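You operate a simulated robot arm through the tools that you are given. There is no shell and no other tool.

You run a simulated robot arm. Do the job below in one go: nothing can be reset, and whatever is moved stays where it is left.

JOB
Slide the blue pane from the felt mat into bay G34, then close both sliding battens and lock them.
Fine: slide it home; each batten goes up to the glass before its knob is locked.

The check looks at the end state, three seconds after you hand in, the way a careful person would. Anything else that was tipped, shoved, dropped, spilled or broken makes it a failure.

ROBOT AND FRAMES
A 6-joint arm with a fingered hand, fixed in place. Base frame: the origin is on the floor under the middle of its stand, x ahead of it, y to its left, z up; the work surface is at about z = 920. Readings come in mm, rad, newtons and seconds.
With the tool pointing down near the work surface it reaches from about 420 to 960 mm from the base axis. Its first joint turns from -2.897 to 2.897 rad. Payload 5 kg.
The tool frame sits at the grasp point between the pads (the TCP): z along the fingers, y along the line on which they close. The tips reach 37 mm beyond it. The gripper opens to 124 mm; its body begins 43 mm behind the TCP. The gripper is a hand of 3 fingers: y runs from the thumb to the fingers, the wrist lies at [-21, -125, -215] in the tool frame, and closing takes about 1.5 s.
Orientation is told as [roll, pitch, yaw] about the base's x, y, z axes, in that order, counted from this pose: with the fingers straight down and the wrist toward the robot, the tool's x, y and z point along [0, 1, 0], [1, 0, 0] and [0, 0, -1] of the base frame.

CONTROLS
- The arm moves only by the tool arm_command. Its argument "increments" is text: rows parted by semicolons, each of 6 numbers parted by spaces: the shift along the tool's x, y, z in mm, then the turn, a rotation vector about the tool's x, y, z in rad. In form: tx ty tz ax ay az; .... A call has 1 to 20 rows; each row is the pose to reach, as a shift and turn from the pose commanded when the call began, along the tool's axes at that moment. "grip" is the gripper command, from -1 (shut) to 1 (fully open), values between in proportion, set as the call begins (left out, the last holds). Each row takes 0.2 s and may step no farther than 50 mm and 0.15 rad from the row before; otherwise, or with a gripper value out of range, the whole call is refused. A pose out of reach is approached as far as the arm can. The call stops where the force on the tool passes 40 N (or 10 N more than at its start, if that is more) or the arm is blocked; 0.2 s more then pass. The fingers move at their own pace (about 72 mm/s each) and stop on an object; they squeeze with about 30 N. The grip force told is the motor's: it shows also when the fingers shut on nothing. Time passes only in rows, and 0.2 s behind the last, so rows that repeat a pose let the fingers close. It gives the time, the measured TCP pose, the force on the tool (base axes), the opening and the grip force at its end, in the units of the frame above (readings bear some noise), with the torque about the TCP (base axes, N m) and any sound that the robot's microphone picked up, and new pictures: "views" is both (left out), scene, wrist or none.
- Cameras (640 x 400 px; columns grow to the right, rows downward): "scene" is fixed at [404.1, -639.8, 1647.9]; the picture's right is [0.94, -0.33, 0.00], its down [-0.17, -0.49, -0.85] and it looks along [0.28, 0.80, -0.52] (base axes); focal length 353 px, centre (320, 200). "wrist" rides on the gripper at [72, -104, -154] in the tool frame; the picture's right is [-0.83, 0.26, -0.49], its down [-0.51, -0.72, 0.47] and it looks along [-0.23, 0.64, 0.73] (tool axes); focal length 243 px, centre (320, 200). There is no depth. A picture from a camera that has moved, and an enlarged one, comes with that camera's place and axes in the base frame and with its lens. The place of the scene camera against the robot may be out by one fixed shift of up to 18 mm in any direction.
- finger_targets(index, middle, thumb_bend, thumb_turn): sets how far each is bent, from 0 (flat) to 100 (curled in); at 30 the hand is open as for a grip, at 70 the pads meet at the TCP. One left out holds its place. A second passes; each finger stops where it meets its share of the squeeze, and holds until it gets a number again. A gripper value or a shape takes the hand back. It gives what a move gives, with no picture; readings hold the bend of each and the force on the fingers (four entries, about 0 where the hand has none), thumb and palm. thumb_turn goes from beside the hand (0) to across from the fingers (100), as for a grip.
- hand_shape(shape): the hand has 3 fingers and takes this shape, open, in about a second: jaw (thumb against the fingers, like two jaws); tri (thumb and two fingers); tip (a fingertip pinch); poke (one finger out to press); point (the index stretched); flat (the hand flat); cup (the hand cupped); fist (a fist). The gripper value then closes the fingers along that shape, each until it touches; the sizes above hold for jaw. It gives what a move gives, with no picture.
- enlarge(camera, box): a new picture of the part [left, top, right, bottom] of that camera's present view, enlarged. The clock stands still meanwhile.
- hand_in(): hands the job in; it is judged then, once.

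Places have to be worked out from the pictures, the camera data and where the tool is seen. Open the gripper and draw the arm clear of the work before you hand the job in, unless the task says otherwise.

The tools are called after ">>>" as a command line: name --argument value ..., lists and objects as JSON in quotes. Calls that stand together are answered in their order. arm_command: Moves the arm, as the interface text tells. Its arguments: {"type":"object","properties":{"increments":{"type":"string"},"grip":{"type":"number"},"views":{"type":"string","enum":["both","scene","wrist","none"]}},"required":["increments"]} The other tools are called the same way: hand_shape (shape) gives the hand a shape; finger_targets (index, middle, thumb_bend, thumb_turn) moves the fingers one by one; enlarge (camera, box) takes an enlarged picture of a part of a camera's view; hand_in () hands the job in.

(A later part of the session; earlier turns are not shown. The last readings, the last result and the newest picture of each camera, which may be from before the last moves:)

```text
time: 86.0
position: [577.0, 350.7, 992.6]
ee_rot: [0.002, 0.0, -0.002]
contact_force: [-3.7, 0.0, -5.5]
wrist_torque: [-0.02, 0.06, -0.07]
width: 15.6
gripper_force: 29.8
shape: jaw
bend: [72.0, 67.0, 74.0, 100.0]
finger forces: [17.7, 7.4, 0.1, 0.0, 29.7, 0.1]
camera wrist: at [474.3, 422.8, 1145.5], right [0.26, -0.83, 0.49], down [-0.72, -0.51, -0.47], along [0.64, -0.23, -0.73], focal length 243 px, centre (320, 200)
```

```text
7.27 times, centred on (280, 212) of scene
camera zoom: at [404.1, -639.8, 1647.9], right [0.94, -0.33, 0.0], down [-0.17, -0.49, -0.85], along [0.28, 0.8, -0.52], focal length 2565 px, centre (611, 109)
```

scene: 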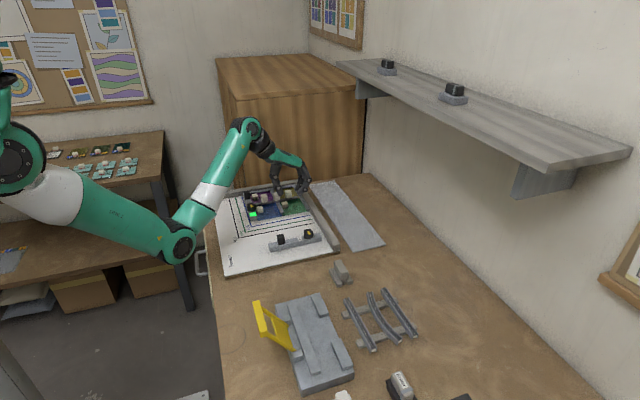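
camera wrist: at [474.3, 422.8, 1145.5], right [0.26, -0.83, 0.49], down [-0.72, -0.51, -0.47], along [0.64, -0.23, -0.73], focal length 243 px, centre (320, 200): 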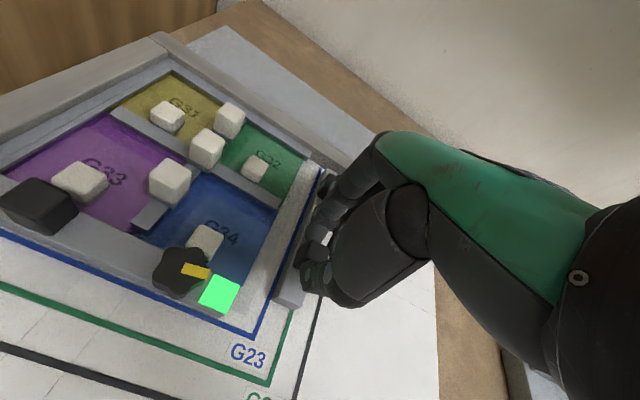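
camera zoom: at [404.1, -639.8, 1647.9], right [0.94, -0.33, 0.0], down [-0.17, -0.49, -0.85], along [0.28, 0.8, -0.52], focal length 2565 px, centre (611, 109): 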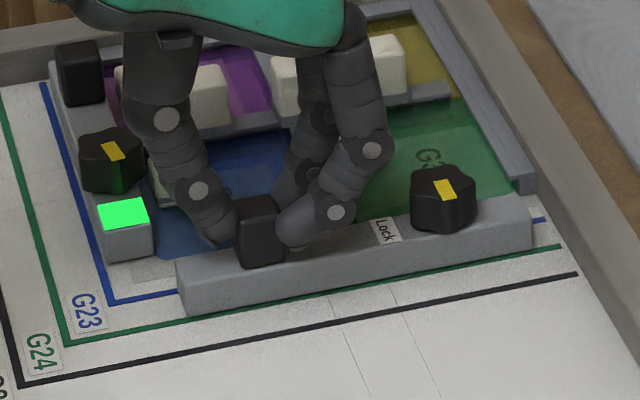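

About 30 mm remains. I'll advance 20 mm with a small trim and look closely.

>>> arm_command --increments "5 -0.4 0.7 0 0 0; 10 -0.4 0.7 0 0 0; 15 -0.4 0.7 0 0 0; 20 -0.4 0.7 0 0 0; 20 -0.4 0.7 0 0 0" --views "wrist"

>>> enlarge --camera "wrist" --box '[180, 170, 330, 310]'

>>> enlarge --camera "scene" --box '[250, 195, 310, 235]'

```text
time: 87.2
position: [577.7, 369.7, 991.5]
ee_rot: [0.0, 0.0, -0.001]
contact_force: [0.1, 0.9, -2.3]
wrist_torque: [0.01, -0.02, -0.09]
width: 15.5
gripper_force: 29.7
shape: jaw
bend: [72.0, 67.0, 74.0, 100.0]
finger forces: [19.9, 8.0, 0.0, 0.1, 27.8, 0.0]
camera wrist: at [473.8, 442.5, 1145.3], right [0.26, -0.83, 0.49], down [-0.72, -0.51, -0.47], along [0.64, -0.23, -0.73], focal length 243 px, centre (320, 200)
```

wrist: 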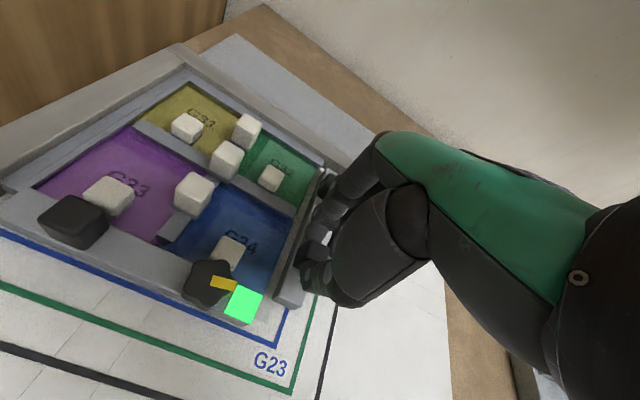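

```text
2.86 times, centred on (255, 240) of wrist
camera zoom: at [473.8, 442.5, 1145.3], right [0.26, -0.83, 0.49], down [-0.72, -0.51, -0.47], along [0.64, -0.23, -0.73], focal length 693 px, centre (506, 86)
```

zoom: 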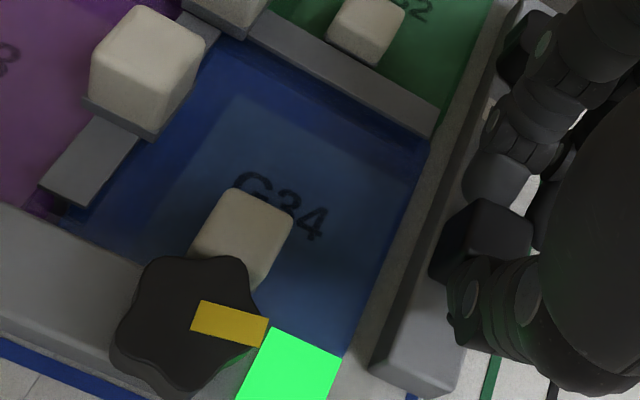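

```text
10.00 times, centred on (280, 215) of scene
camera zoom: at [404.1, -639.8, 1647.9], right [0.94, -0.33, 0.0], down [-0.17, -0.49, -0.85], along [0.28, 0.8, -0.52], focal length 3527 px, centre (720, 50)
```

zoom: 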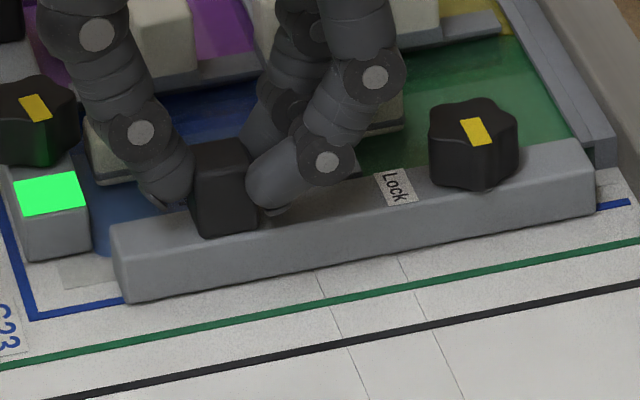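

Roughly 10–12 mm of gap remains. I'll advance 7 mm, then 1.5 mm at a time while watching the y force.

>>> arm_command --increments "2.5 0 0 0 0 0; 5 0 0 0 0 0; 7 0 0 0 0 0; 7 0 0 0 0 0" --views "none"

>>> enlarge --camera "wrist" --box '[200, 180, 330, 310]'

>>> enlarge --camera "scene" --box '[285, 195, 325, 225]'

```text
time: 88.2
position: [577.8, 376.7, 992.3]
ee_rot: [-0.001, -0.001, -0.003]
contact_force: [-2.8, -1.9, -0.9]
wrist_torque: [0.01, 0.07, -0.09]
width: 15.7
gripper_force: 30.4
shape: jaw
bend: [72.0, 67.0, 74.0, 100.0]
finger forces: [18.9, 8.0, 0.1, 0.0, 29.5, 0.1]
```

```text
3.08 times, centred on (265, 245) of wrist
camera zoom: at [474.0, 448.9, 1145.3], right [0.26, -0.83, 0.49], down [-0.72, -0.51, -0.47], along [0.64, -0.23, -0.73], focal length 746 px, centre (489, 62)
```

zoom: 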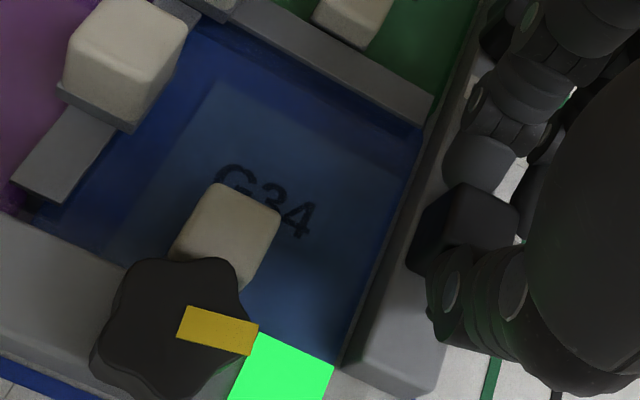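

```text
13.33 times, centred on (305, 210) of scene
camera zoom: at [404.1, -639.8, 1647.9], right [0.94, -0.33, 0.0], down [-0.17, -0.49, -0.85], along [0.28, 0.8, -0.52], focal length 4702 px, centre (520, 67)
```

zoom: 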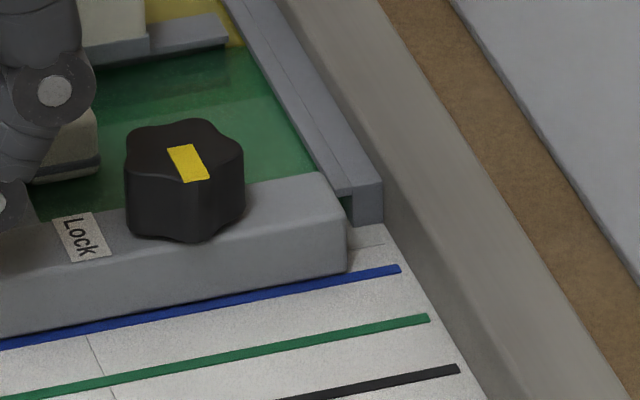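

The gap is only a few mm now. I'll continue in small steps.

>>> arm_command --increments "1 0 0 0 0 0; 2 0 0 0 0 0; 2 0 0 0 0 0" --views "none"

>>> arm_command --increments "1 0 0 0 0 0; 1.5 0 0 0 0 0; 1.5 0 0 0 0 0" --views "none"

>>> enlarge --camera "wrist" --box '[240, 190, 320, 300]'

```text
time: 89.0
position: [576.9, 379.3, 992.7]
ee_rot: [-0.001, 0.0, 0.001]
contact_force: [-4.5, -1.3, -1.8]
wrist_torque: [0.0, 0.08, -0.1]
width: 15.5
gripper_force: 29.8
shape: jaw
bend: [72.0, 67.0, 74.0, 100.0]
finger forces: [18.2, 7.9, 0.1, 0.1, 29.9, 0.0]
```

```text
time: 89.8
position: [577.6, 379.8, 992.0]
ee_rot: [-0.001, 0.0, -0.003]
contact_force: [-5.9, -7.5, 0.4]
wrist_torque: [-0.21, 0.14, -0.13]
width: 15.7
gripper_force: 29.9
shape: jaw
bend: [72.0, 67.0, 74.0, 100.0]
finger forces: [17.6, 10.1, 0.1, 0.1, 31.9, 0.0]
```

```text
3.64 times, centred on (280, 245) of wrist
camera zoom: at [474.5, 452.1, 1145.2], right [0.26, -0.83, 0.49], down [-0.72, -0.51, -0.47], along [0.64, -0.23, -0.73], focal length 882 px, centre (466, 36)
```

zoom: 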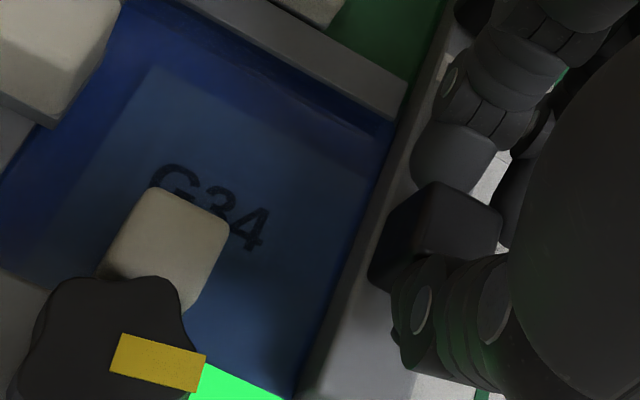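

Contact: −7.5 N in y. I'll trim x and press about 1 mm more to confirm it's firmly on the glass.

>>> arm_command --increments "0.5 -0.7 0 0 0 0; 1 -0.7 0 0 0 0; 1 -0.7 0 0 0 0" --views "none"

>>> enlarge --camera "scene" --box '[290, 198, 322, 222]'

>>> enlarge --camera "scene" --box '[250, 205, 282, 229]'

```text
time: 90.6
position: [578.2, 380.8, 992.5]
ee_rot: [0.0, -0.003, -0.003]
contact_force: [-5.1, -16.2, 1.3]
wrist_torque: [-0.43, 0.14, -0.19]
width: 15.7
gripper_force: 30.0
shape: jaw
bend: [72.0, 67.0, 74.0, 100.0]
finger forces: [17.8, 14.1, 0.0, 0.0, 31.9, 0.0]
```

```text
16.00 times, centred on (306, 210) of scene
camera zoom: at [404.1, -639.8, 1647.9], right [0.94, -0.33, 0.0], down [-0.17, -0.49, -0.85], along [0.28, 0.8, -0.52], focal length 5643 px, centre (544, 40)
```

zoom: 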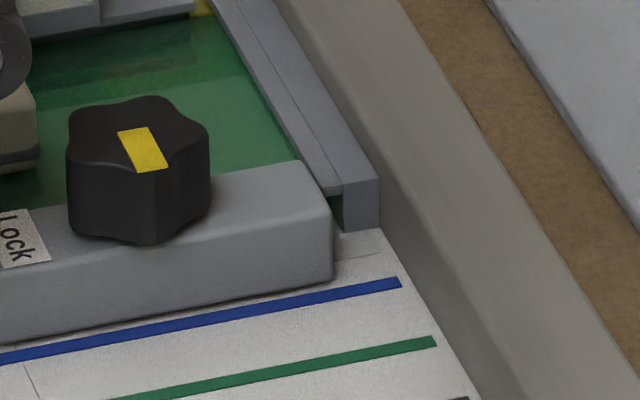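

```text
16.00 times, centred on (266, 217) of scene
camera zoom: at [404.1, -639.8, 1647.9], right [0.94, -0.33, 0.0], down [-0.17, -0.49, -0.85], along [0.28, 0.8, -0.52], focal length 5643 px, centre (1184, -72)
```

zoom: 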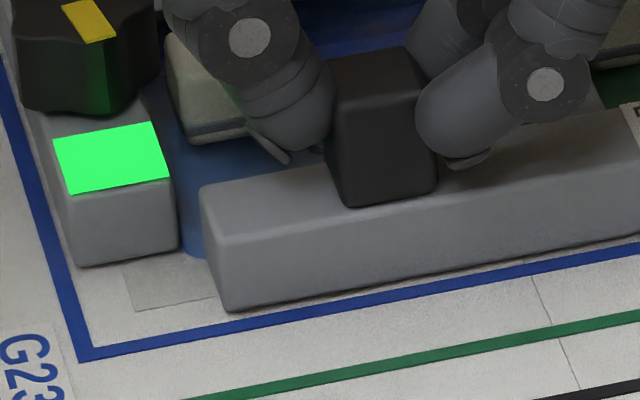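

Firm contact at −16 N. I'll ease 1 mm, release, and rise.

>>> arm_command --increments "-0.8 0 0 0 0 0; -0.8 0 0 0 0 0" --views "none"

>>> arm_command --increments "0 0 0 0 0 0; 0 0 0 0 0 0; 0 0 0 0 0 0; 0 0 0 0 0 0" --grip -0.35 --views "none"

>>> arm_command --increments "0 0 -8 0 0 0; 0 0 -25 0 0 0; 0 0 -50 0 0 0; 0 0 -70 0 0 0; 0 0 -70 0 0 0" --views "wrist"

>>> enlarge --camera "scene" --box '[290, 198, 322, 222]'

>>> enlarge --camera "scene" --box '[250, 205, 282, 229]'

```text
time: 91.2
position: [576.1, 380.3, 991.2]
ee_rot: [-0.001, -0.002, -0.002]
contact_force: [-2.0, -15.1, 3.6]
wrist_torque: [-0.4, 0.06, -0.16]
width: 15.7
gripper_force: 30.1
shape: jaw
bend: [72.0, 67.0, 74.0, 100.0]
finger forces: [19.4, 14.3, 0.1, 0.1, 30.7, 0.1]
```

```text
time: 92.2
position: [576.1, 381.0, 991.2]
ee_rot: [0.001, 0.001, -0.002]
contact_force: [-0.5, -0.4, 0.7]
wrist_torque: [0.01, -0.01, 0.01]
width: 40.0
gripper_force: 0.1
shape: jaw
bend: [74.0, 53.0, 73.0, 100.0]
finger forces: [0.1, 0.0, 0.1, 0.0, 0.0, 0.1]
```

```text
time: 93.4
position: [574.9, 381.6, 1062.0]
ee_rot: [0.0, 0.0, -0.001]
contact_force: [0.7, -0.1, 0.0]
wrist_torque: [0.01, 0.01, -0.02]
width: 40.1
gripper_force: 0.0
shape: jaw
bend: [74.0, 53.0, 73.0, 100.0]
finger forces: [0.0, 0.0, 0.0, 0.1, 0.1, 0.0]
camera wrist: at [473.0, 454.3, 1215.1], right [0.26, -0.83, 0.49], down [-0.72, -0.51, -0.47], along [0.64, -0.23, -0.73], focal length 243 px, centre (320, 200)
```

wrist: 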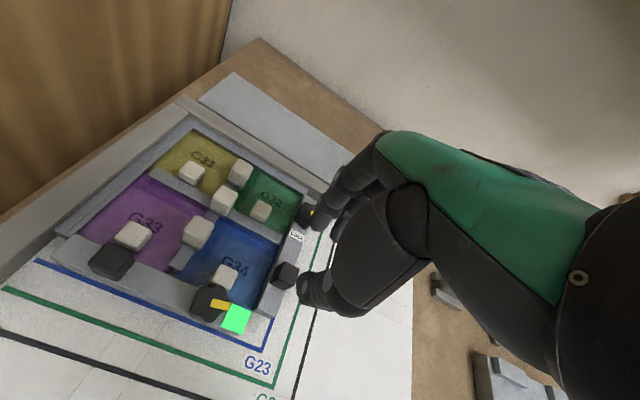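

```text
16.00 times, centred on (306, 210) of scene
camera zoom: at [404.1, -639.8, 1647.9], right [0.94, -0.33, 0.0], down [-0.17, -0.49, -0.85], along [0.28, 0.8, -0.52], focal length 5643 px, centre (544, 40)
```

zoom: 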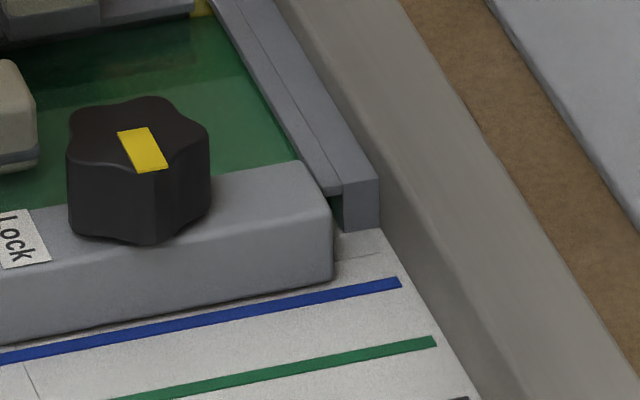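

```text
16.00 times, centred on (266, 217) of scene
camera zoom: at [404.1, -639.8, 1647.9], right [0.94, -0.33, 0.0], down [-0.17, -0.49, -0.85], along [0.28, 0.8, -0.52], focal length 5643 px, centre (1184, -72)
```

zoom: 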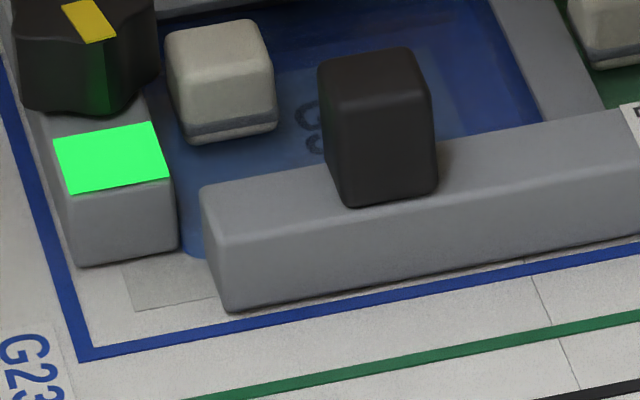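

The near batten stayed in place after release. Its lock knob should now be near (666, 382.5). I'll move above it with the hand turned to yaw≈+0.9, leaving plenty of range for a 90° clockwise turn.

>>> arm_command --increments "0 13 0 0 0 -0.13; 0 26 0 0 0 -0.26; 0 39 0 0 0 -0.39; 1 52 0 0 0 -0.52; 1 65 0 0 0 -0.65; 1 78 0 0 0 -0.78; 1 91 0 0 0 -0.9; 1 91 0 0 0 -0.9" --grip -0.3 --views "both"

>>> enlarge --camera "wrist" --box '[250, 230, 346, 300]'

>>> enlarge --camera "scene" --box '[270, 180, 334, 230]'

```text
time: 95.2
position: [668.5, 380.3, 1061.9]
ee_rot: [0.0, 0.0, 0.898]
contact_force: [-0.1, 0.4, 0.6]
wrist_torque: [0.02, -0.02, 0.0]
width: 42.9
gripper_force: 0.2
shape: jaw
bend: [74.0, 52.0, 73.0, 100.0]
finger forces: [0.0, 0.1, 0.0, 0.1, 0.0, 0.0]
camera wrist: at [548.0, 344.0, 1214.8], right [0.81, -0.31, 0.49], down [-0.05, -0.88, -0.47], along [0.58, 0.36, -0.73], focal length 243 px, centre (320, 200)
```

scene: 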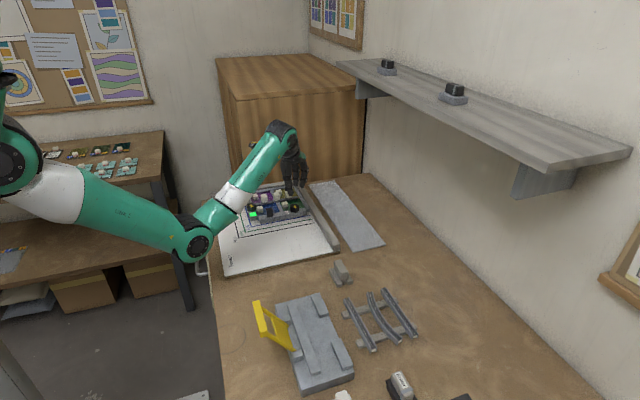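
wrist: 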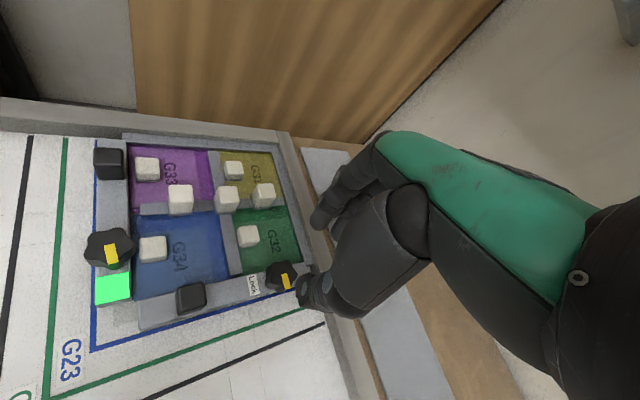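

```text
5.71 times, centred on (298, 265) of wrist
camera zoom: at [548.0, 344.0, 1214.8], right [0.81, -0.31, 0.49], down [-0.05, -0.88, -0.47], along [0.58, 0.36, -0.73], focal length 1386 px, centre (446, -171)
```

zoom: 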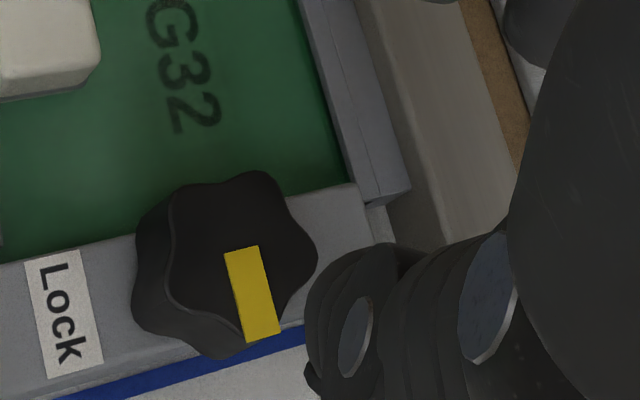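

```text
8.00 times, centred on (302, 205) of scene
camera zoom: at [404.1, -639.8, 1647.9], right [0.94, -0.33, 0.0], down [-0.17, -0.49, -0.85], along [0.28, 0.8, -0.52], focal length 2821 px, centre (464, 160)
```

zoom: 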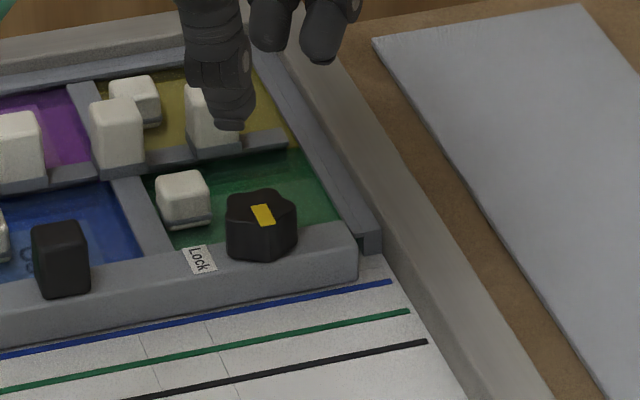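

The wrist view shows the near batten tight against the green and blue panes. The knob is centred at about (666.4, 380), so I'll align and descend to TCP z≈1000.

>>> arm_command --increments "-0.8 -1.4 20 0 0 0; -0.8 -1.4 42 0 0 0; -0.8 -1.4 62 0 0 0; -0.8 -1.4 62 0 0 0" --views "wrist"

>>> enlarge --camera "wrist" --box '[250, 190, 370, 310]'

>>> enlarge --camera "scene" --box '[280, 185, 328, 222]'

```text
time: 96.2
position: [667.4, 378.0, 999.8]
ee_rot: [0.0, 0.0, 0.898]
contact_force: [-0.1, -0.2, -0.1]
wrist_torque: [0.01, 0.0, 0.02]
width: 42.7
gripper_force: 0.0
shape: jaw
bend: [74.0, 52.0, 73.0, 100.0]
finger forces: [0.0, 0.0, 0.0, 0.0, 0.0, 0.0]
camera wrist: at [546.6, 341.8, 1153.3], right [0.81, -0.31, 0.49], down [-0.05, -0.88, -0.47], along [0.58, 0.36, -0.73], focal length 243 px, centre (320, 200)
```

wrist: 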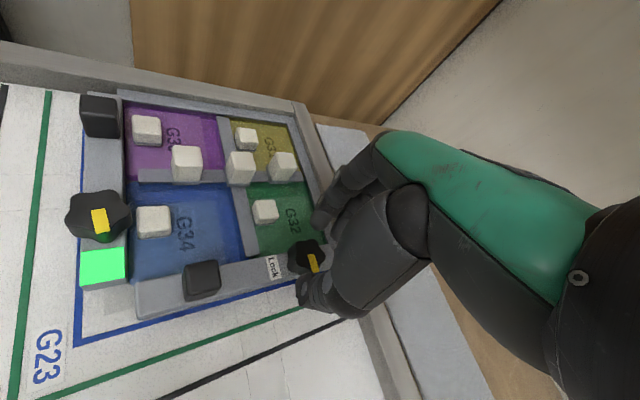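

```text
3.33 times, centred on (310, 250) of wrist
camera zoom: at [546.6, 341.8, 1153.3], right [0.81, -0.31, 0.49], down [-0.05, -0.88, -0.47], along [0.58, 0.36, -0.73], focal length 809 px, centre (353, 33)
```

zoom: 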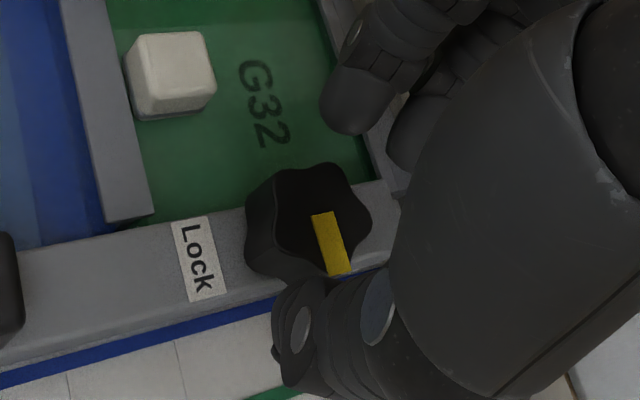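

```text
10.81 times, centred on (304, 204) of scene
camera zoom: at [404.1, -639.8, 1647.9], right [0.94, -0.33, 0.0], down [-0.17, -0.49, -0.85], along [0.28, 0.8, -0.52], focal length 3813 px, centre (493, 162)
```

zoom: 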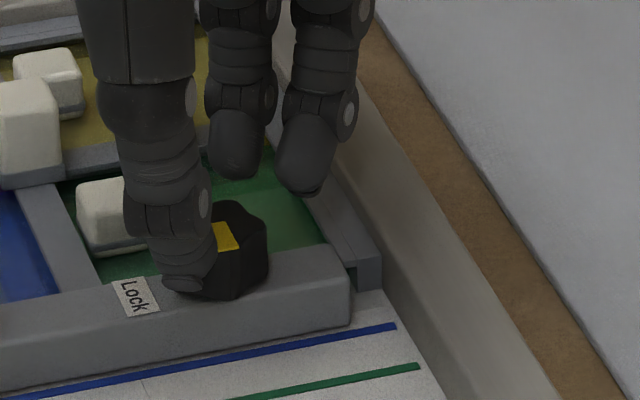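

The knob is centred under the hand to within about 1 mm. I'll lower 8 mm and close.

>>> arm_command --increments "0 0 4 0 0 0; 0 0 8 0 0 0; 0 0 8 0 0 0" --views "none"

>>> arm_command --increments "0 0 0 0 0 0; 0 0 0 0 0 0; 0 0 0 0 0 0; 0 0 0 0 0 0; 0 0 0 0 0 0" --grip -1 --views "none"

>>> enlarge --camera "wrist" --box '[250, 190, 370, 310]'

>>> enlarge --camera "scene" --box '[280, 185, 328, 222]'

```text
time: 97.0
position: [667.8, 378.4, 992.2]
ee_rot: [0.001, 0.0, 0.897]
contact_force: [0.3, -0.4, 0.4]
wrist_torque: [0.01, 0.02, -0.01]
width: 43.0
gripper_force: 0.1
shape: jaw
bend: [74.0, 52.0, 73.0, 100.0]
finger forces: [0.0, 0.0, 0.0, 0.0, 0.0, 0.0]
```

```text
time: 98.2
position: [667.2, 379.3, 991.1]
ee_rot: [0.0, -0.001, 0.898]
contact_force: [-0.7, -0.8, -0.5]
wrist_torque: [-0.05, 0.07, 0.03]
width: 20.5
gripper_force: 29.8
shape: jaw
bend: [73.0, 66.0, 74.0, 100.0]
finger forces: [16.3, 8.0, 0.1, 0.0, 25.6, 0.0]
```

```text
3.33 times, centred on (310, 250) of wrist
camera zoom: at [546.6, 341.9, 1145.4], right [0.81, -0.31, 0.49], down [-0.05, -0.88, -0.47], along [0.58, 0.36, -0.73], focal length 809 px, centre (353, 33)
```

zoom: 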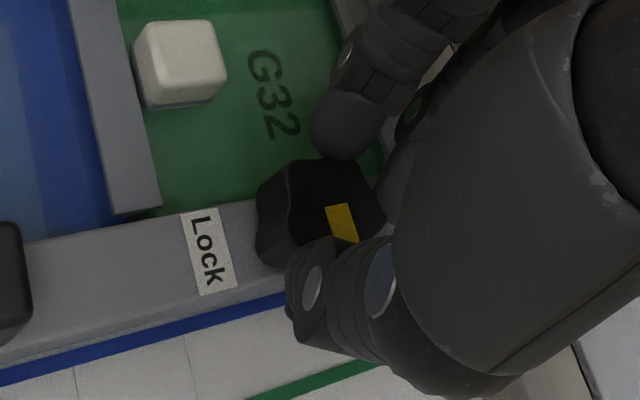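

```text
10.81 times, centred on (304, 204) of scene
camera zoom: at [404.1, -639.8, 1647.9], right [0.94, -0.33, 0.0], down [-0.17, -0.49, -0.85], along [0.28, 0.8, -0.52], focal length 3813 px, centre (493, 162)
```

zoom: 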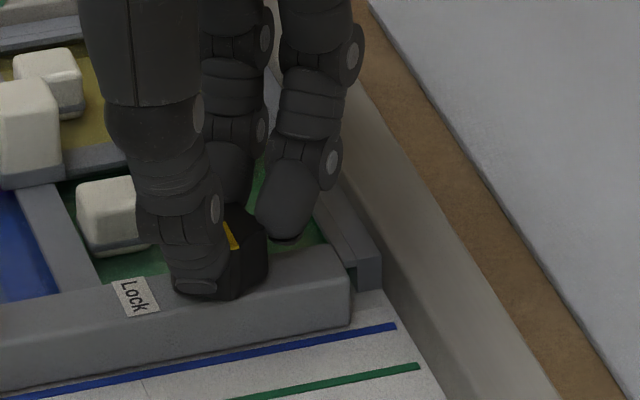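

Gripped at 30 N. I'll add a light +y press of about 1.3 mm so the batten stays on the glass while turning.

>>> arm_command --increments "0.4 0.5 0 0 0 0; 0.8 1.0 0 0 0 0; 0.8 1.0 0 0 0 0" --views "none"

```text
time: 99.0
position: [668.3, 379.7, 992.0]
ee_rot: [-0.001, 0.0, 0.899]
contact_force: [-2.9, -8.5, 3.2]
wrist_torque: [-0.32, 0.15, 0.0]
width: 20.3
gripper_force: 29.9
shape: jaw
bend: [73.0, 67.0, 74.0, 100.0]
finger forces: [14.7, 7.6, 0.0, 0.0, 33.2, 0.0]
```

The y press reads −8.5 N. Now I'll turn clockwise 0.4 rad while holding it.

>>> arm_command --increments "0 0 0 0 0 0.05; 0 0 0 0 0 0.12; 0 0 0 0 0 0.2; 0 0 0 0 0 0.28; 0 0 0 0 0 0.35; 0 0 0 0 0 0.4; 0 0 0 0 0 0.4" --views "none"

>>> enlarge --camera "wrist" --box '[250, 190, 370, 310]'

>>> enlarge --camera "scene" --box '[280, 185, 328, 222]'

```text
time: 100.6
position: [667.3, 380.7, 991.7]
ee_rot: [0.0, -0.001, 0.497]
contact_force: [-2.9, -10.0, 5.0]
wrist_torque: [-0.38, 0.18, 0.02]
width: 19.9
gripper_force: 29.6
shape: jaw
bend: [73.0, 67.0, 74.0, 100.0]
finger forces: [14.3, 12.4, 0.0, 0.0, 32.4, 0.0]
```

```text
3.33 times, centred on (310, 250) of wrist
camera zoom: at [541.9, 393.8, 1145.3], right [0.63, -0.6, 0.49], down [-0.39, -0.79, -0.47], along [0.67, 0.1, -0.73], focal length 809 px, centre (353, 33)
```

zoom: 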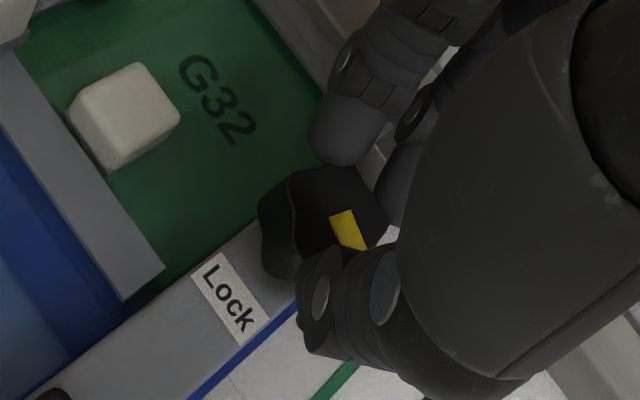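

```text
10.81 times, centred on (304, 204) of scene
camera zoom: at [404.1, -639.8, 1647.9], right [0.94, -0.33, 0.0], down [-0.17, -0.49, -0.85], along [0.28, 0.8, -0.52], focal length 3813 px, centre (493, 162)
```

zoom: 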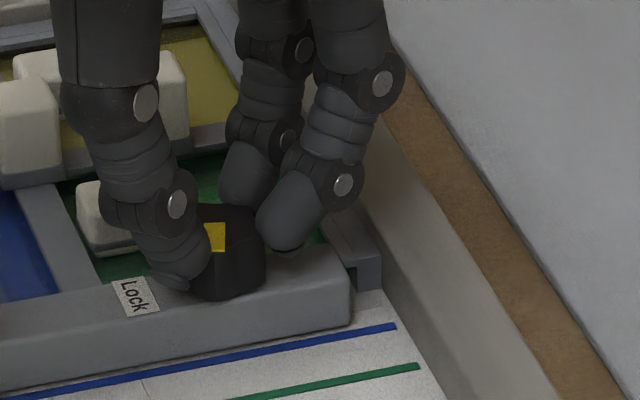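

The knob turns with the hand and the press holds at −10 N. I'll continue another 0.6 rad.

>>> arm_command --increments "0 0 0 0 0 0.08; 0 0 0 0 0 0.17; 0 0 0 0 0 0.26; 0 0 0 0 0 0.35; 0 0 0 0 0 0.44; 0 0 0 0 0 0.53; 0 0 0 0 0 0.6; 0 0 0 0 0 0.6" --views "none"

>>> enlarge --camera "wrist" --box '[250, 190, 370, 310]'

>>> enlarge --camera "scene" --box '[280, 185, 328, 222]'

```text
time: 102.4
position: [666.9, 380.1, 992.2]
ee_rot: [0.0, 0.001, -0.102]
contact_force: [-7.0, -13.2, 6.7]
wrist_torque: [-0.42, 0.3, 0.03]
width: 19.9
gripper_force: 29.6
shape: jaw
bend: [73.0, 66.0, 74.0, 100.0]
finger forces: [13.1, 16.1, 0.0, 0.0, 32.0, 0.0]
```

```text
3.33 times, centred on (310, 250) of wrist
camera zoom: at [571.8, 463.0, 1145.2], right [0.17, -0.85, 0.49], down [-0.77, -0.43, -0.47], along [0.61, -0.3, -0.73], focal length 809 px, centre (353, 33)
```

zoom: 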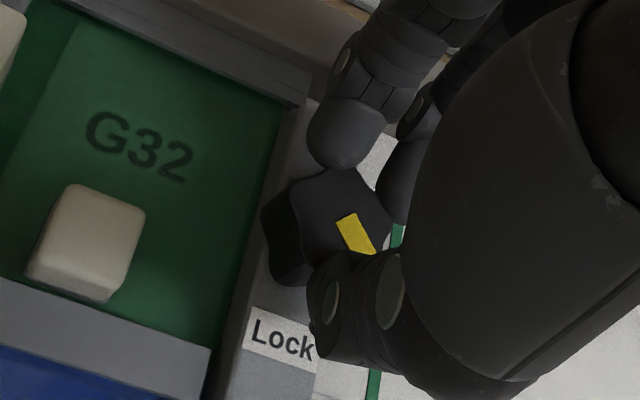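

```text
10.81 times, centred on (304, 204) of scene
camera zoom: at [404.1, -639.8, 1647.9], right [0.94, -0.33, 0.0], down [-0.17, -0.49, -0.85], along [0.28, 0.8, -0.52], focal length 3813 px, centre (493, 162)
```

zoom: 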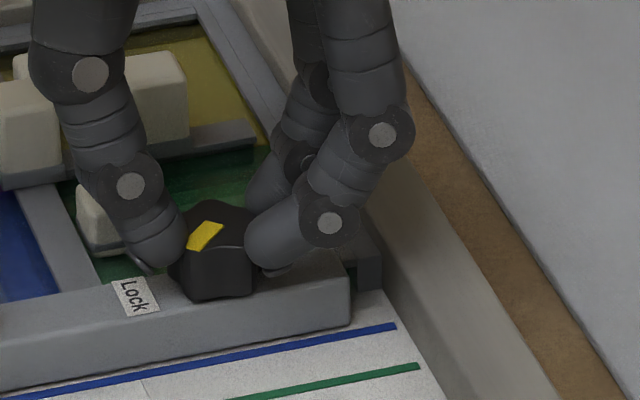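

The press is still holding and the side forces are modest. I'll trim slightly and continue 0.35 rad.

>>> arm_command --increments "-0.2 -0.5 -0.7 0 0 0.07; -0.2 -0.5 -0.7 0 0 0.15; -0.2 -0.5 -0.7 0 0 0.23; -0.2 -0.5 -0.7 0 0 0.3; -0.2 -0.5 -0.7 0 0 0.36; -0.2 -0.5 -0.7 0 0 0.36" --views "none"

>>> enlarge --camera "scene" --box '[280, 185, 328, 222]'

```text
time: 103.8
position: [667.3, 379.8, 992.7]
ee_rot: [0.0, -0.002, -0.463]
contact_force: [-9.4, -14.3, 6.3]
wrist_torque: [-0.47, 0.3, 0.06]
width: 19.9
gripper_force: 29.6
shape: jaw
bend: [73.0, 66.0, 74.0, 100.0]
finger forces: [13.1, 17.6, 0.1, 0.0, 28.5, 0.0]
```

```text
10.81 times, centred on (304, 204) of scene
camera zoom: at [404.1, -639.8, 1647.9], right [0.94, -0.33, 0.0], down [-0.17, -0.49, -0.85], along [0.28, 0.8, -0.52], focal length 3813 px, centre (493, 162)
```

zoom: 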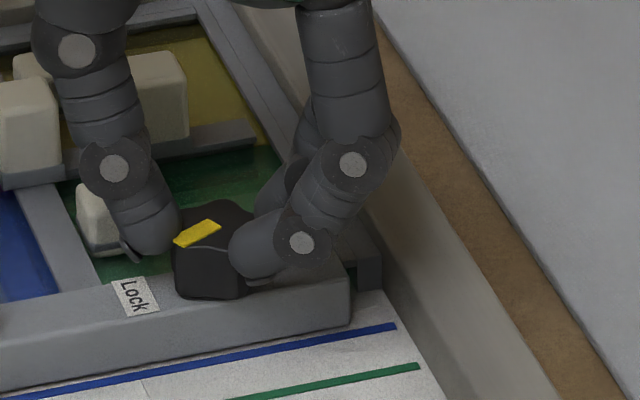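

Total turn is about 1.36 rad and the pointer is nearly at Lock. I'll trim the side force and turn the last 0.2 rad.

>>> arm_command --increments "-0.5 -0.5 -0.6 0 0 0.05; -0.5 -0.5 -0.6 0 0 0.11; -0.5 -0.5 -0.6 0 0 0.17; -0.5 -0.5 -0.6 0 0 0.21; -0.5 -0.5 -0.6 0 0 0.21" --views "none"

>>> enlarge --camera "scene" --box '[280, 185, 328, 222]'

>>> enlarge --camera "wrist" --box '[230, 190, 370, 310]'

```text
time: 105.0
position: [666.6, 379.4, 992.0]
ee_rot: [0.001, -0.001, -0.675]
contact_force: [-3.8, -11.5, 0.0]
wrist_torque: [-0.41, 0.08, 0.06]
width: 20.0
gripper_force: 29.5
shape: jaw
bend: [73.0, 65.0, 74.0, 100.0]
finger forces: [16.1, 16.2, 0.0, 0.0, 22.7, 0.1]
```

```text
10.81 times, centred on (304, 204) of scene
camera zoom: at [404.1, -639.8, 1647.9], right [0.94, -0.33, 0.0], down [-0.17, -0.49, -0.85], along [0.28, 0.8, -0.52], focal length 3813 px, centre (493, 162)
```

zoom: 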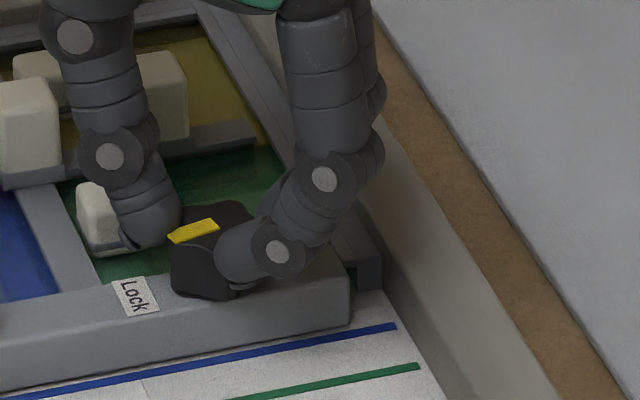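

```text
3.33 times, centred on (300, 250) of wrist
camera zoom: at [630.9, 501.3, 1145.8], right [-0.31, -0.81, 0.49], down [-0.88, 0.05, -0.47], along [0.36, -0.58, -0.73], focal length 809 px, centre (387, 33)
```

zoom: 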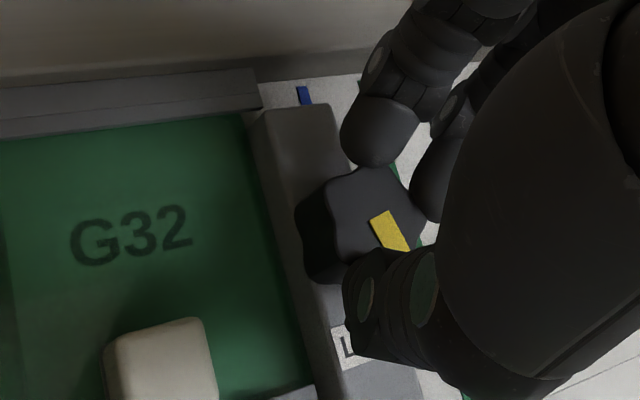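

The grip slipped a little and the pointer is still about 11° short of Lock. There's joint range left by my estimate, so I'll turn another 0.12 rad.

>>> arm_command --increments "0 0 0 0 0 0.04; 0 0 0 0 0 0.08; 0 0 0 0 0 0.12; 0 0 0 0 0 0.12" --views "none"

>>> enlarge --camera "scene" --box '[280, 185, 328, 222]'

```text
time: 106.0
position: [666.9, 380.8, 993.9]
ee_rot: [-0.001, 0.0, -0.794]
contact_force: [-7.2, -13.9, 0.3]
wrist_torque: [-0.4, 0.25, -0.01]
width: 19.2
gripper_force: 30.1
shape: jaw
bend: [73.0, 65.0, 74.0, 100.0]
finger forces: [13.2, 15.8, 0.0, 0.0, 20.1, 0.0]
```

```text
10.81 times, centred on (304, 204) of scene
camera zoom: at [404.1, -639.8, 1647.9], right [0.94, -0.33, 0.0], down [-0.17, -0.49, -0.85], along [0.28, 0.8, -0.52], focal length 3813 px, centre (493, 162)
```

zoom: 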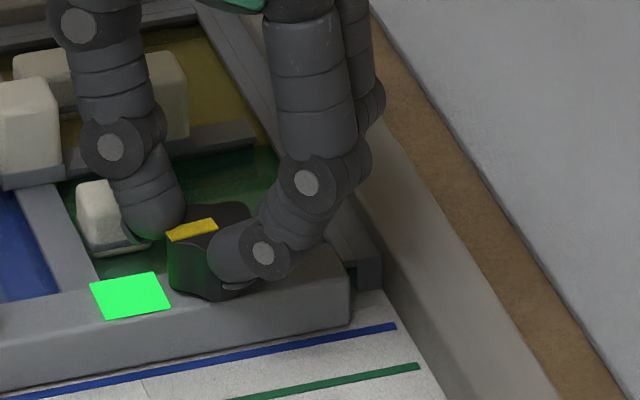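

The near lock label is now green with the batten pressed on the glass. I'll add a small further turn of 0.07 rad for margin, well short of the joint limit.

>>> arm_command --increments "0 0 0 0 0 0.04; 0 0 0 0 0 0.07; 0 0 0 0 0 0.07" --views "none"

>>> enlarge --camera "scene" --box '[280, 185, 328, 222]'

```text
time: 106.8
position: [666.7, 381.0, 992.5]
ee_rot: [0.003, 0.0, -0.862]
contact_force: [-8.6, -11.2, 7.5]
wrist_torque: [-0.31, 0.36, 0.05]
width: 19.0
gripper_force: 29.4
shape: jaw
bend: [73.0, 65.0, 74.0, 100.0]
finger forces: [13.8, 16.9, 0.1, 0.0, 23.6, 0.0]
```

```text
10.81 times, centred on (304, 204) of scene
camera zoom: at [404.1, -639.8, 1647.9], right [0.94, -0.33, 0.0], down [-0.17, -0.49, -0.85], along [0.28, 0.8, -0.52], focal length 3813 px, centre (493, 162)
```

zoom: 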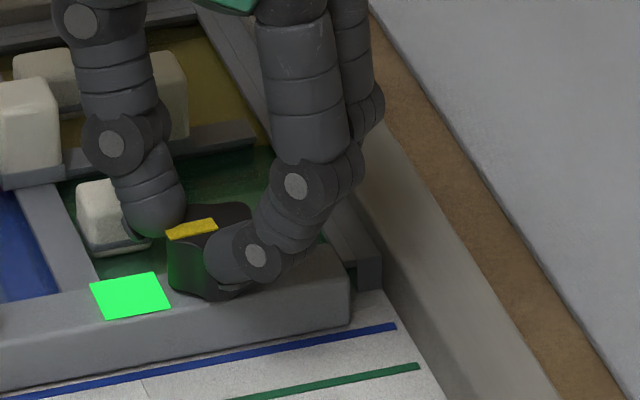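

Still green and held. I'll release the knob and rise straight up.

>>> arm_command --increments "0 0 -0.5 0 0 0; 0 0 -0.5 0 0 0; 0 0 -0.5 0 0 0; 0 0 -0.5 0 0 0; 0 0 -0.5 0 0 0" --grip -0.3 --views "none"

>>> arm_command --increments "0 0 -10 0 0 0; 0 0 -30 0 0 0; 0 0 -55 0 0 0; 0 0 -75 0 0 0; 0 0 -75 0 0 0" --views "both"

>>> enlarge --camera "scene" --box '[240, 180, 328, 235]'

>>> enlarge --camera "scene" --box '[290, 198, 322, 222]'

```text
time: 108.0
position: [666.6, 380.5, 993.4]
ee_rot: [0.0, -0.001, -0.862]
contact_force: [0.1, -0.3, 0.0]
wrist_torque: [-0.01, 0.01, 0.01]
width: 43.3
gripper_force: 0.1
shape: jaw
bend: [74.0, 52.0, 73.0, 100.0]
finger forces: [0.0, 0.0, 0.0, 0.1, 0.0, 0.1]
```

```text
time: 109.2
position: [667.6, 380.2, 1068.0]
ee_rot: [0.0, 0.0, -0.861]
contact_force: [0.9, 0.2, -0.1]
wrist_torque: [-0.03, 0.01, -0.02]
width: 43.3
gripper_force: 0.2
shape: jaw
bend: [74.0, 52.0, 73.0, 100.0]
finger forces: [0.1, 0.0, 0.0, 0.0, 0.0, 0.1]
camera wrist: at [655.1, 506.2, 1221.2], right [-0.46, -0.74, 0.49], down [-0.85, 0.22, -0.47], along [0.24, -0.64, -0.73], focal length 243 px, centre (320, 200)
```

scene: 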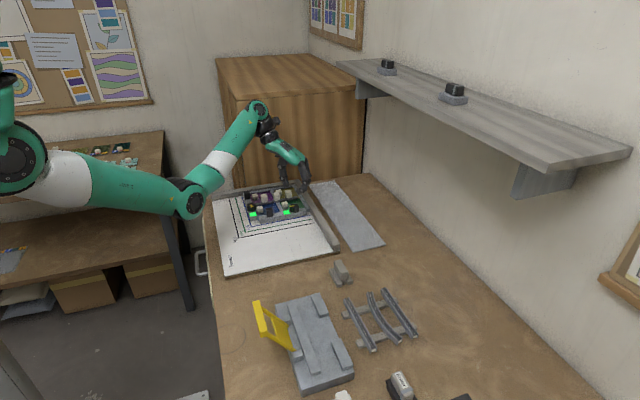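
wrist: 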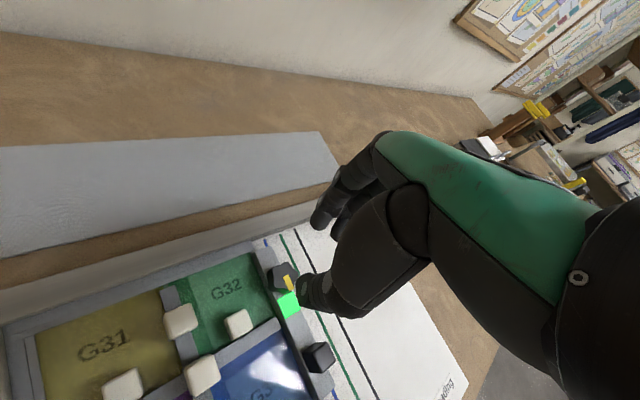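

```text
7.27 times, centred on (284, 208) of scene
camera zoom: at [404.1, -639.8, 1647.9], right [0.94, -0.33, 0.0], down [-0.17, -0.49, -0.85], along [0.28, 0.8, -0.52], focal length 2565 px, centre (582, 146)
```

zoom: 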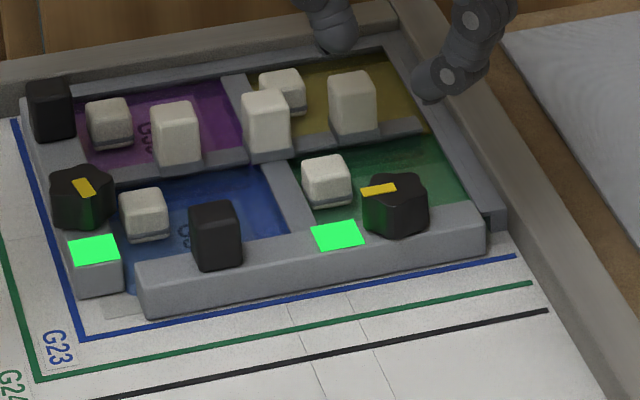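

```text
16.00 times, centred on (306, 210) of scene
camera zoom: at [404.1, -639.8, 1647.9], right [0.94, -0.33, 0.0], down [-0.17, -0.49, -0.85], along [0.28, 0.8, -0.52], focal length 5643 px, centre (544, 40)
```

zoom: 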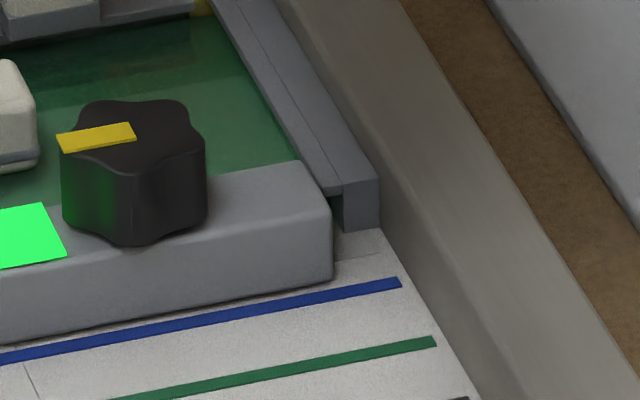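

Both labels are green and both pointers are at Lock. The near batten sits exactly where it was pressed home. I'll recheck the left batten and the blue pane with close views.

>>> enlarge --camera "scene" --box '[250, 205, 270, 222]'

>>> enlarge --camera "scene" --box '[240, 190, 276, 215]'

>>> enlarge --camera "scene" --box '[268, 195, 300, 220]'

```text
16.00 times, centred on (260, 214) of scene
camera zoom: at [404.1, -639.8, 1647.9], right [0.94, -0.33, 0.0], down [-0.17, -0.49, -0.85], along [0.28, 0.8, -0.52], focal length 5643 px, centre (1280, -16)
```

zoom: 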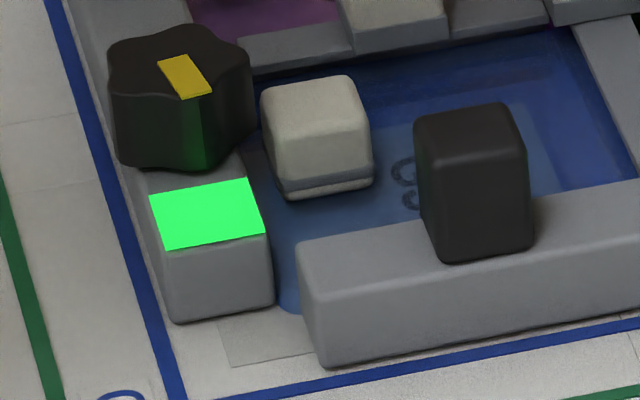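

```text
16.00 times, centred on (258, 202) of scene
camera zoom: at [404.1, -639.8, 1647.9], right [0.94, -0.33, 0.0], down [-0.17, -0.49, -0.85], along [0.28, 0.8, -0.52], focal length 5643 px, centre (1312, 160)
```

zoom: 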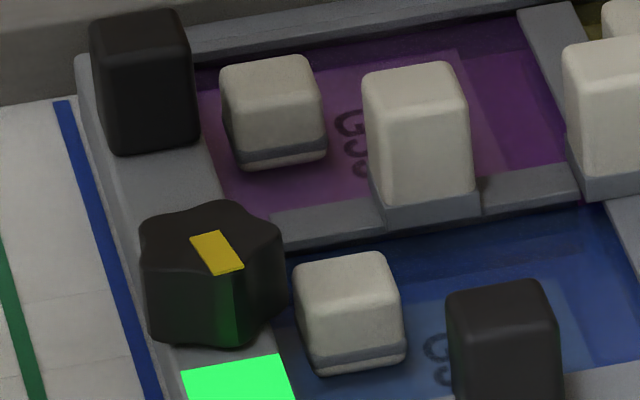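

```text
16.00 times, centred on (284, 208) of scene
camera zoom: at [404.1, -639.8, 1647.9], right [0.94, -0.33, 0.0], down [-0.17, -0.49, -0.85], along [0.28, 0.8, -0.52], focal length 5643 px, centre (896, 80)
```

zoom: 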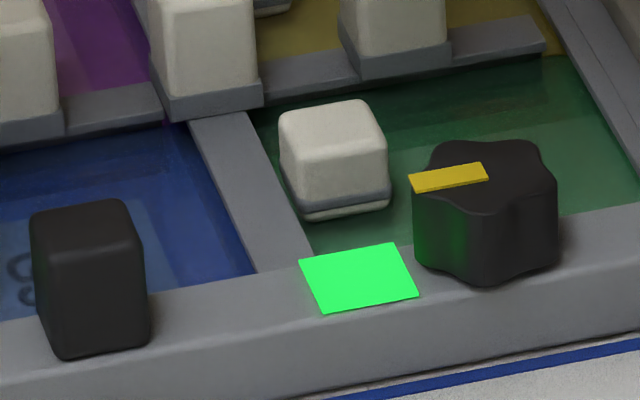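

Everything looks seated. To check the left batten more closely, I'll bring the wrist camera straight above that joint again and use maximum zoom.

>>> arm_command --increments "0 0 0 0 0 -0.14; 0 0 0 0 0 -0.28; 0 0 0 0 0 -0.42; 0 0 0 0 0 -0.56; 0 0 0 0 0 -0.7; 0 0 0 0 0 -0.86; 0 0 0 0 0 -0.86" --views "none"

```text
refused: row 6 steps farther than a row can; nothing moved
```

The last row's turn was just over the limit, so I'll split it.

>>> arm_command --increments "0 0 0 0 0 -0.13; 0 0 0 0 0 -0.26; 0 0 0 0 0 -0.39; 0 0 0 0 0 -0.52; 0 0 0 0 0 -0.65; 0 0 0 0 0 -0.76; 0 0 0 0 0 -0.86; 0 0 0 0 0 -0.86" --views "none"

>>> arm_command --increments "-10 -13 0 0 0 0; -19 -26 0 0 0 0; -19 -26 0 0 0 0" --views "wrist"

>>> enlarge --camera "wrist" --box '[80, 330, 120, 355]'

>>> enlarge --camera "wrist" --box '[160, 355, 200, 380]'

>>> enlarge --camera "wrist" --box '[60, 320, 100, 345]'

```text
time: 111.0
position: [667.3, 379.6, 1068.4]
ee_rot: [0.0, 0.001, -0.001]
contact_force: [0.0, 0.1, 0.6]
wrist_torque: [0.03, 0.02, 0.01]
width: 43.2
gripper_force: 0.0
shape: jaw
bend: [74.0, 52.0, 73.0, 100.0]
finger forces: [0.1, 0.1, 0.0, 0.0, 0.0, 0.0]
```

```text
time: 111.8
position: [641.7, 359.8, 1068.3]
ee_rot: [0.001, 0.0, -0.003]
contact_force: [-0.3, -0.2, 0.0]
wrist_torque: [-0.02, 0.0, -0.02]
width: 43.4
gripper_force: 0.0
shape: jaw
bend: [74.0, 52.0, 73.0, 100.0]
finger forces: [0.0, 0.0, 0.1, 0.1, 0.0, 0.0]
camera wrist: at [538.2, 432.9, 1221.9], right [0.26, -0.83, 0.49], down [-0.72, -0.51, -0.47], along [0.64, -0.23, -0.73], focal length 243 px, centre (320, 200)
```

wrist: 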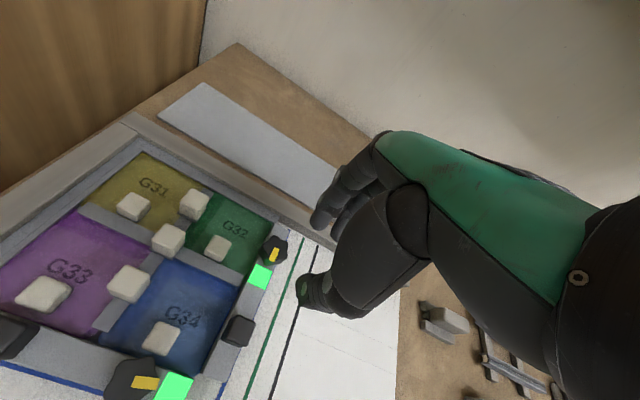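

```text
16.00 times, centred on (100, 342) of wrist
camera zoom: at [538.2, 432.9, 1221.9], right [0.26, -0.83, 0.49], down [-0.72, -0.51, -0.47], along [0.64, -0.23, -0.73], focal length 3882 px, centre (3840, -2080)
```

zoom: 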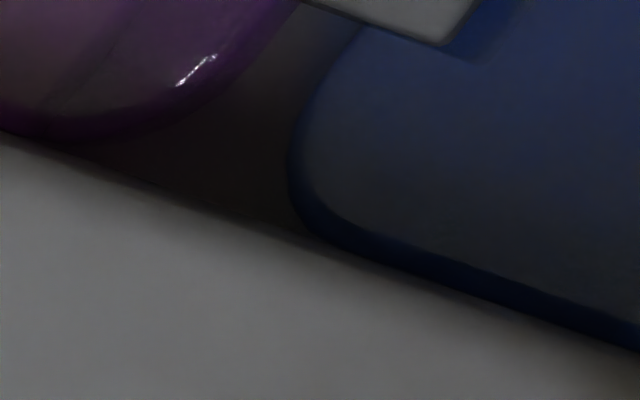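

```text
16.00 times, centred on (180, 368) of wrist
camera zoom: at [538.2, 432.9, 1221.9], right [0.26, -0.83, 0.49], down [-0.72, -0.51, -0.47], along [0.64, -0.23, -0.73], focal length 3882 px, centre (2560, -2480)
```

zoom: 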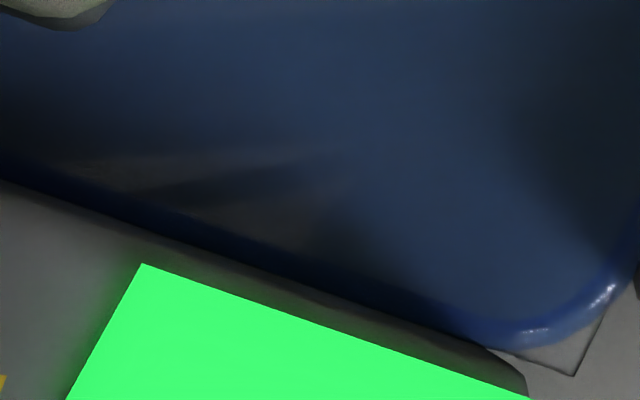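

```text
16.00 times, centred on (80, 332) of wrist
camera zoom: at [538.2, 432.9, 1221.9], right [0.26, -0.83, 0.49], down [-0.72, -0.51, -0.47], along [0.64, -0.23, -0.73], focal length 3882 px, centre (4160, -1920)
```

zoom: 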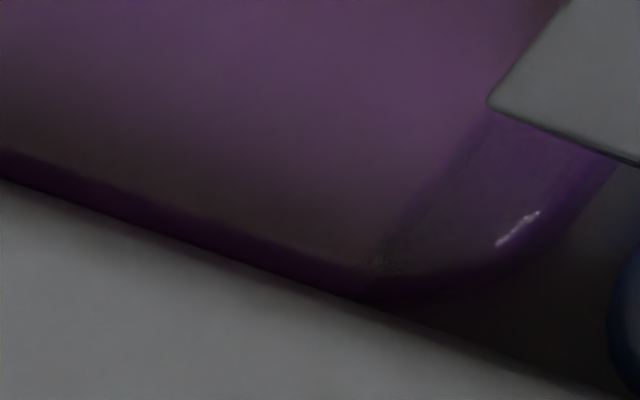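

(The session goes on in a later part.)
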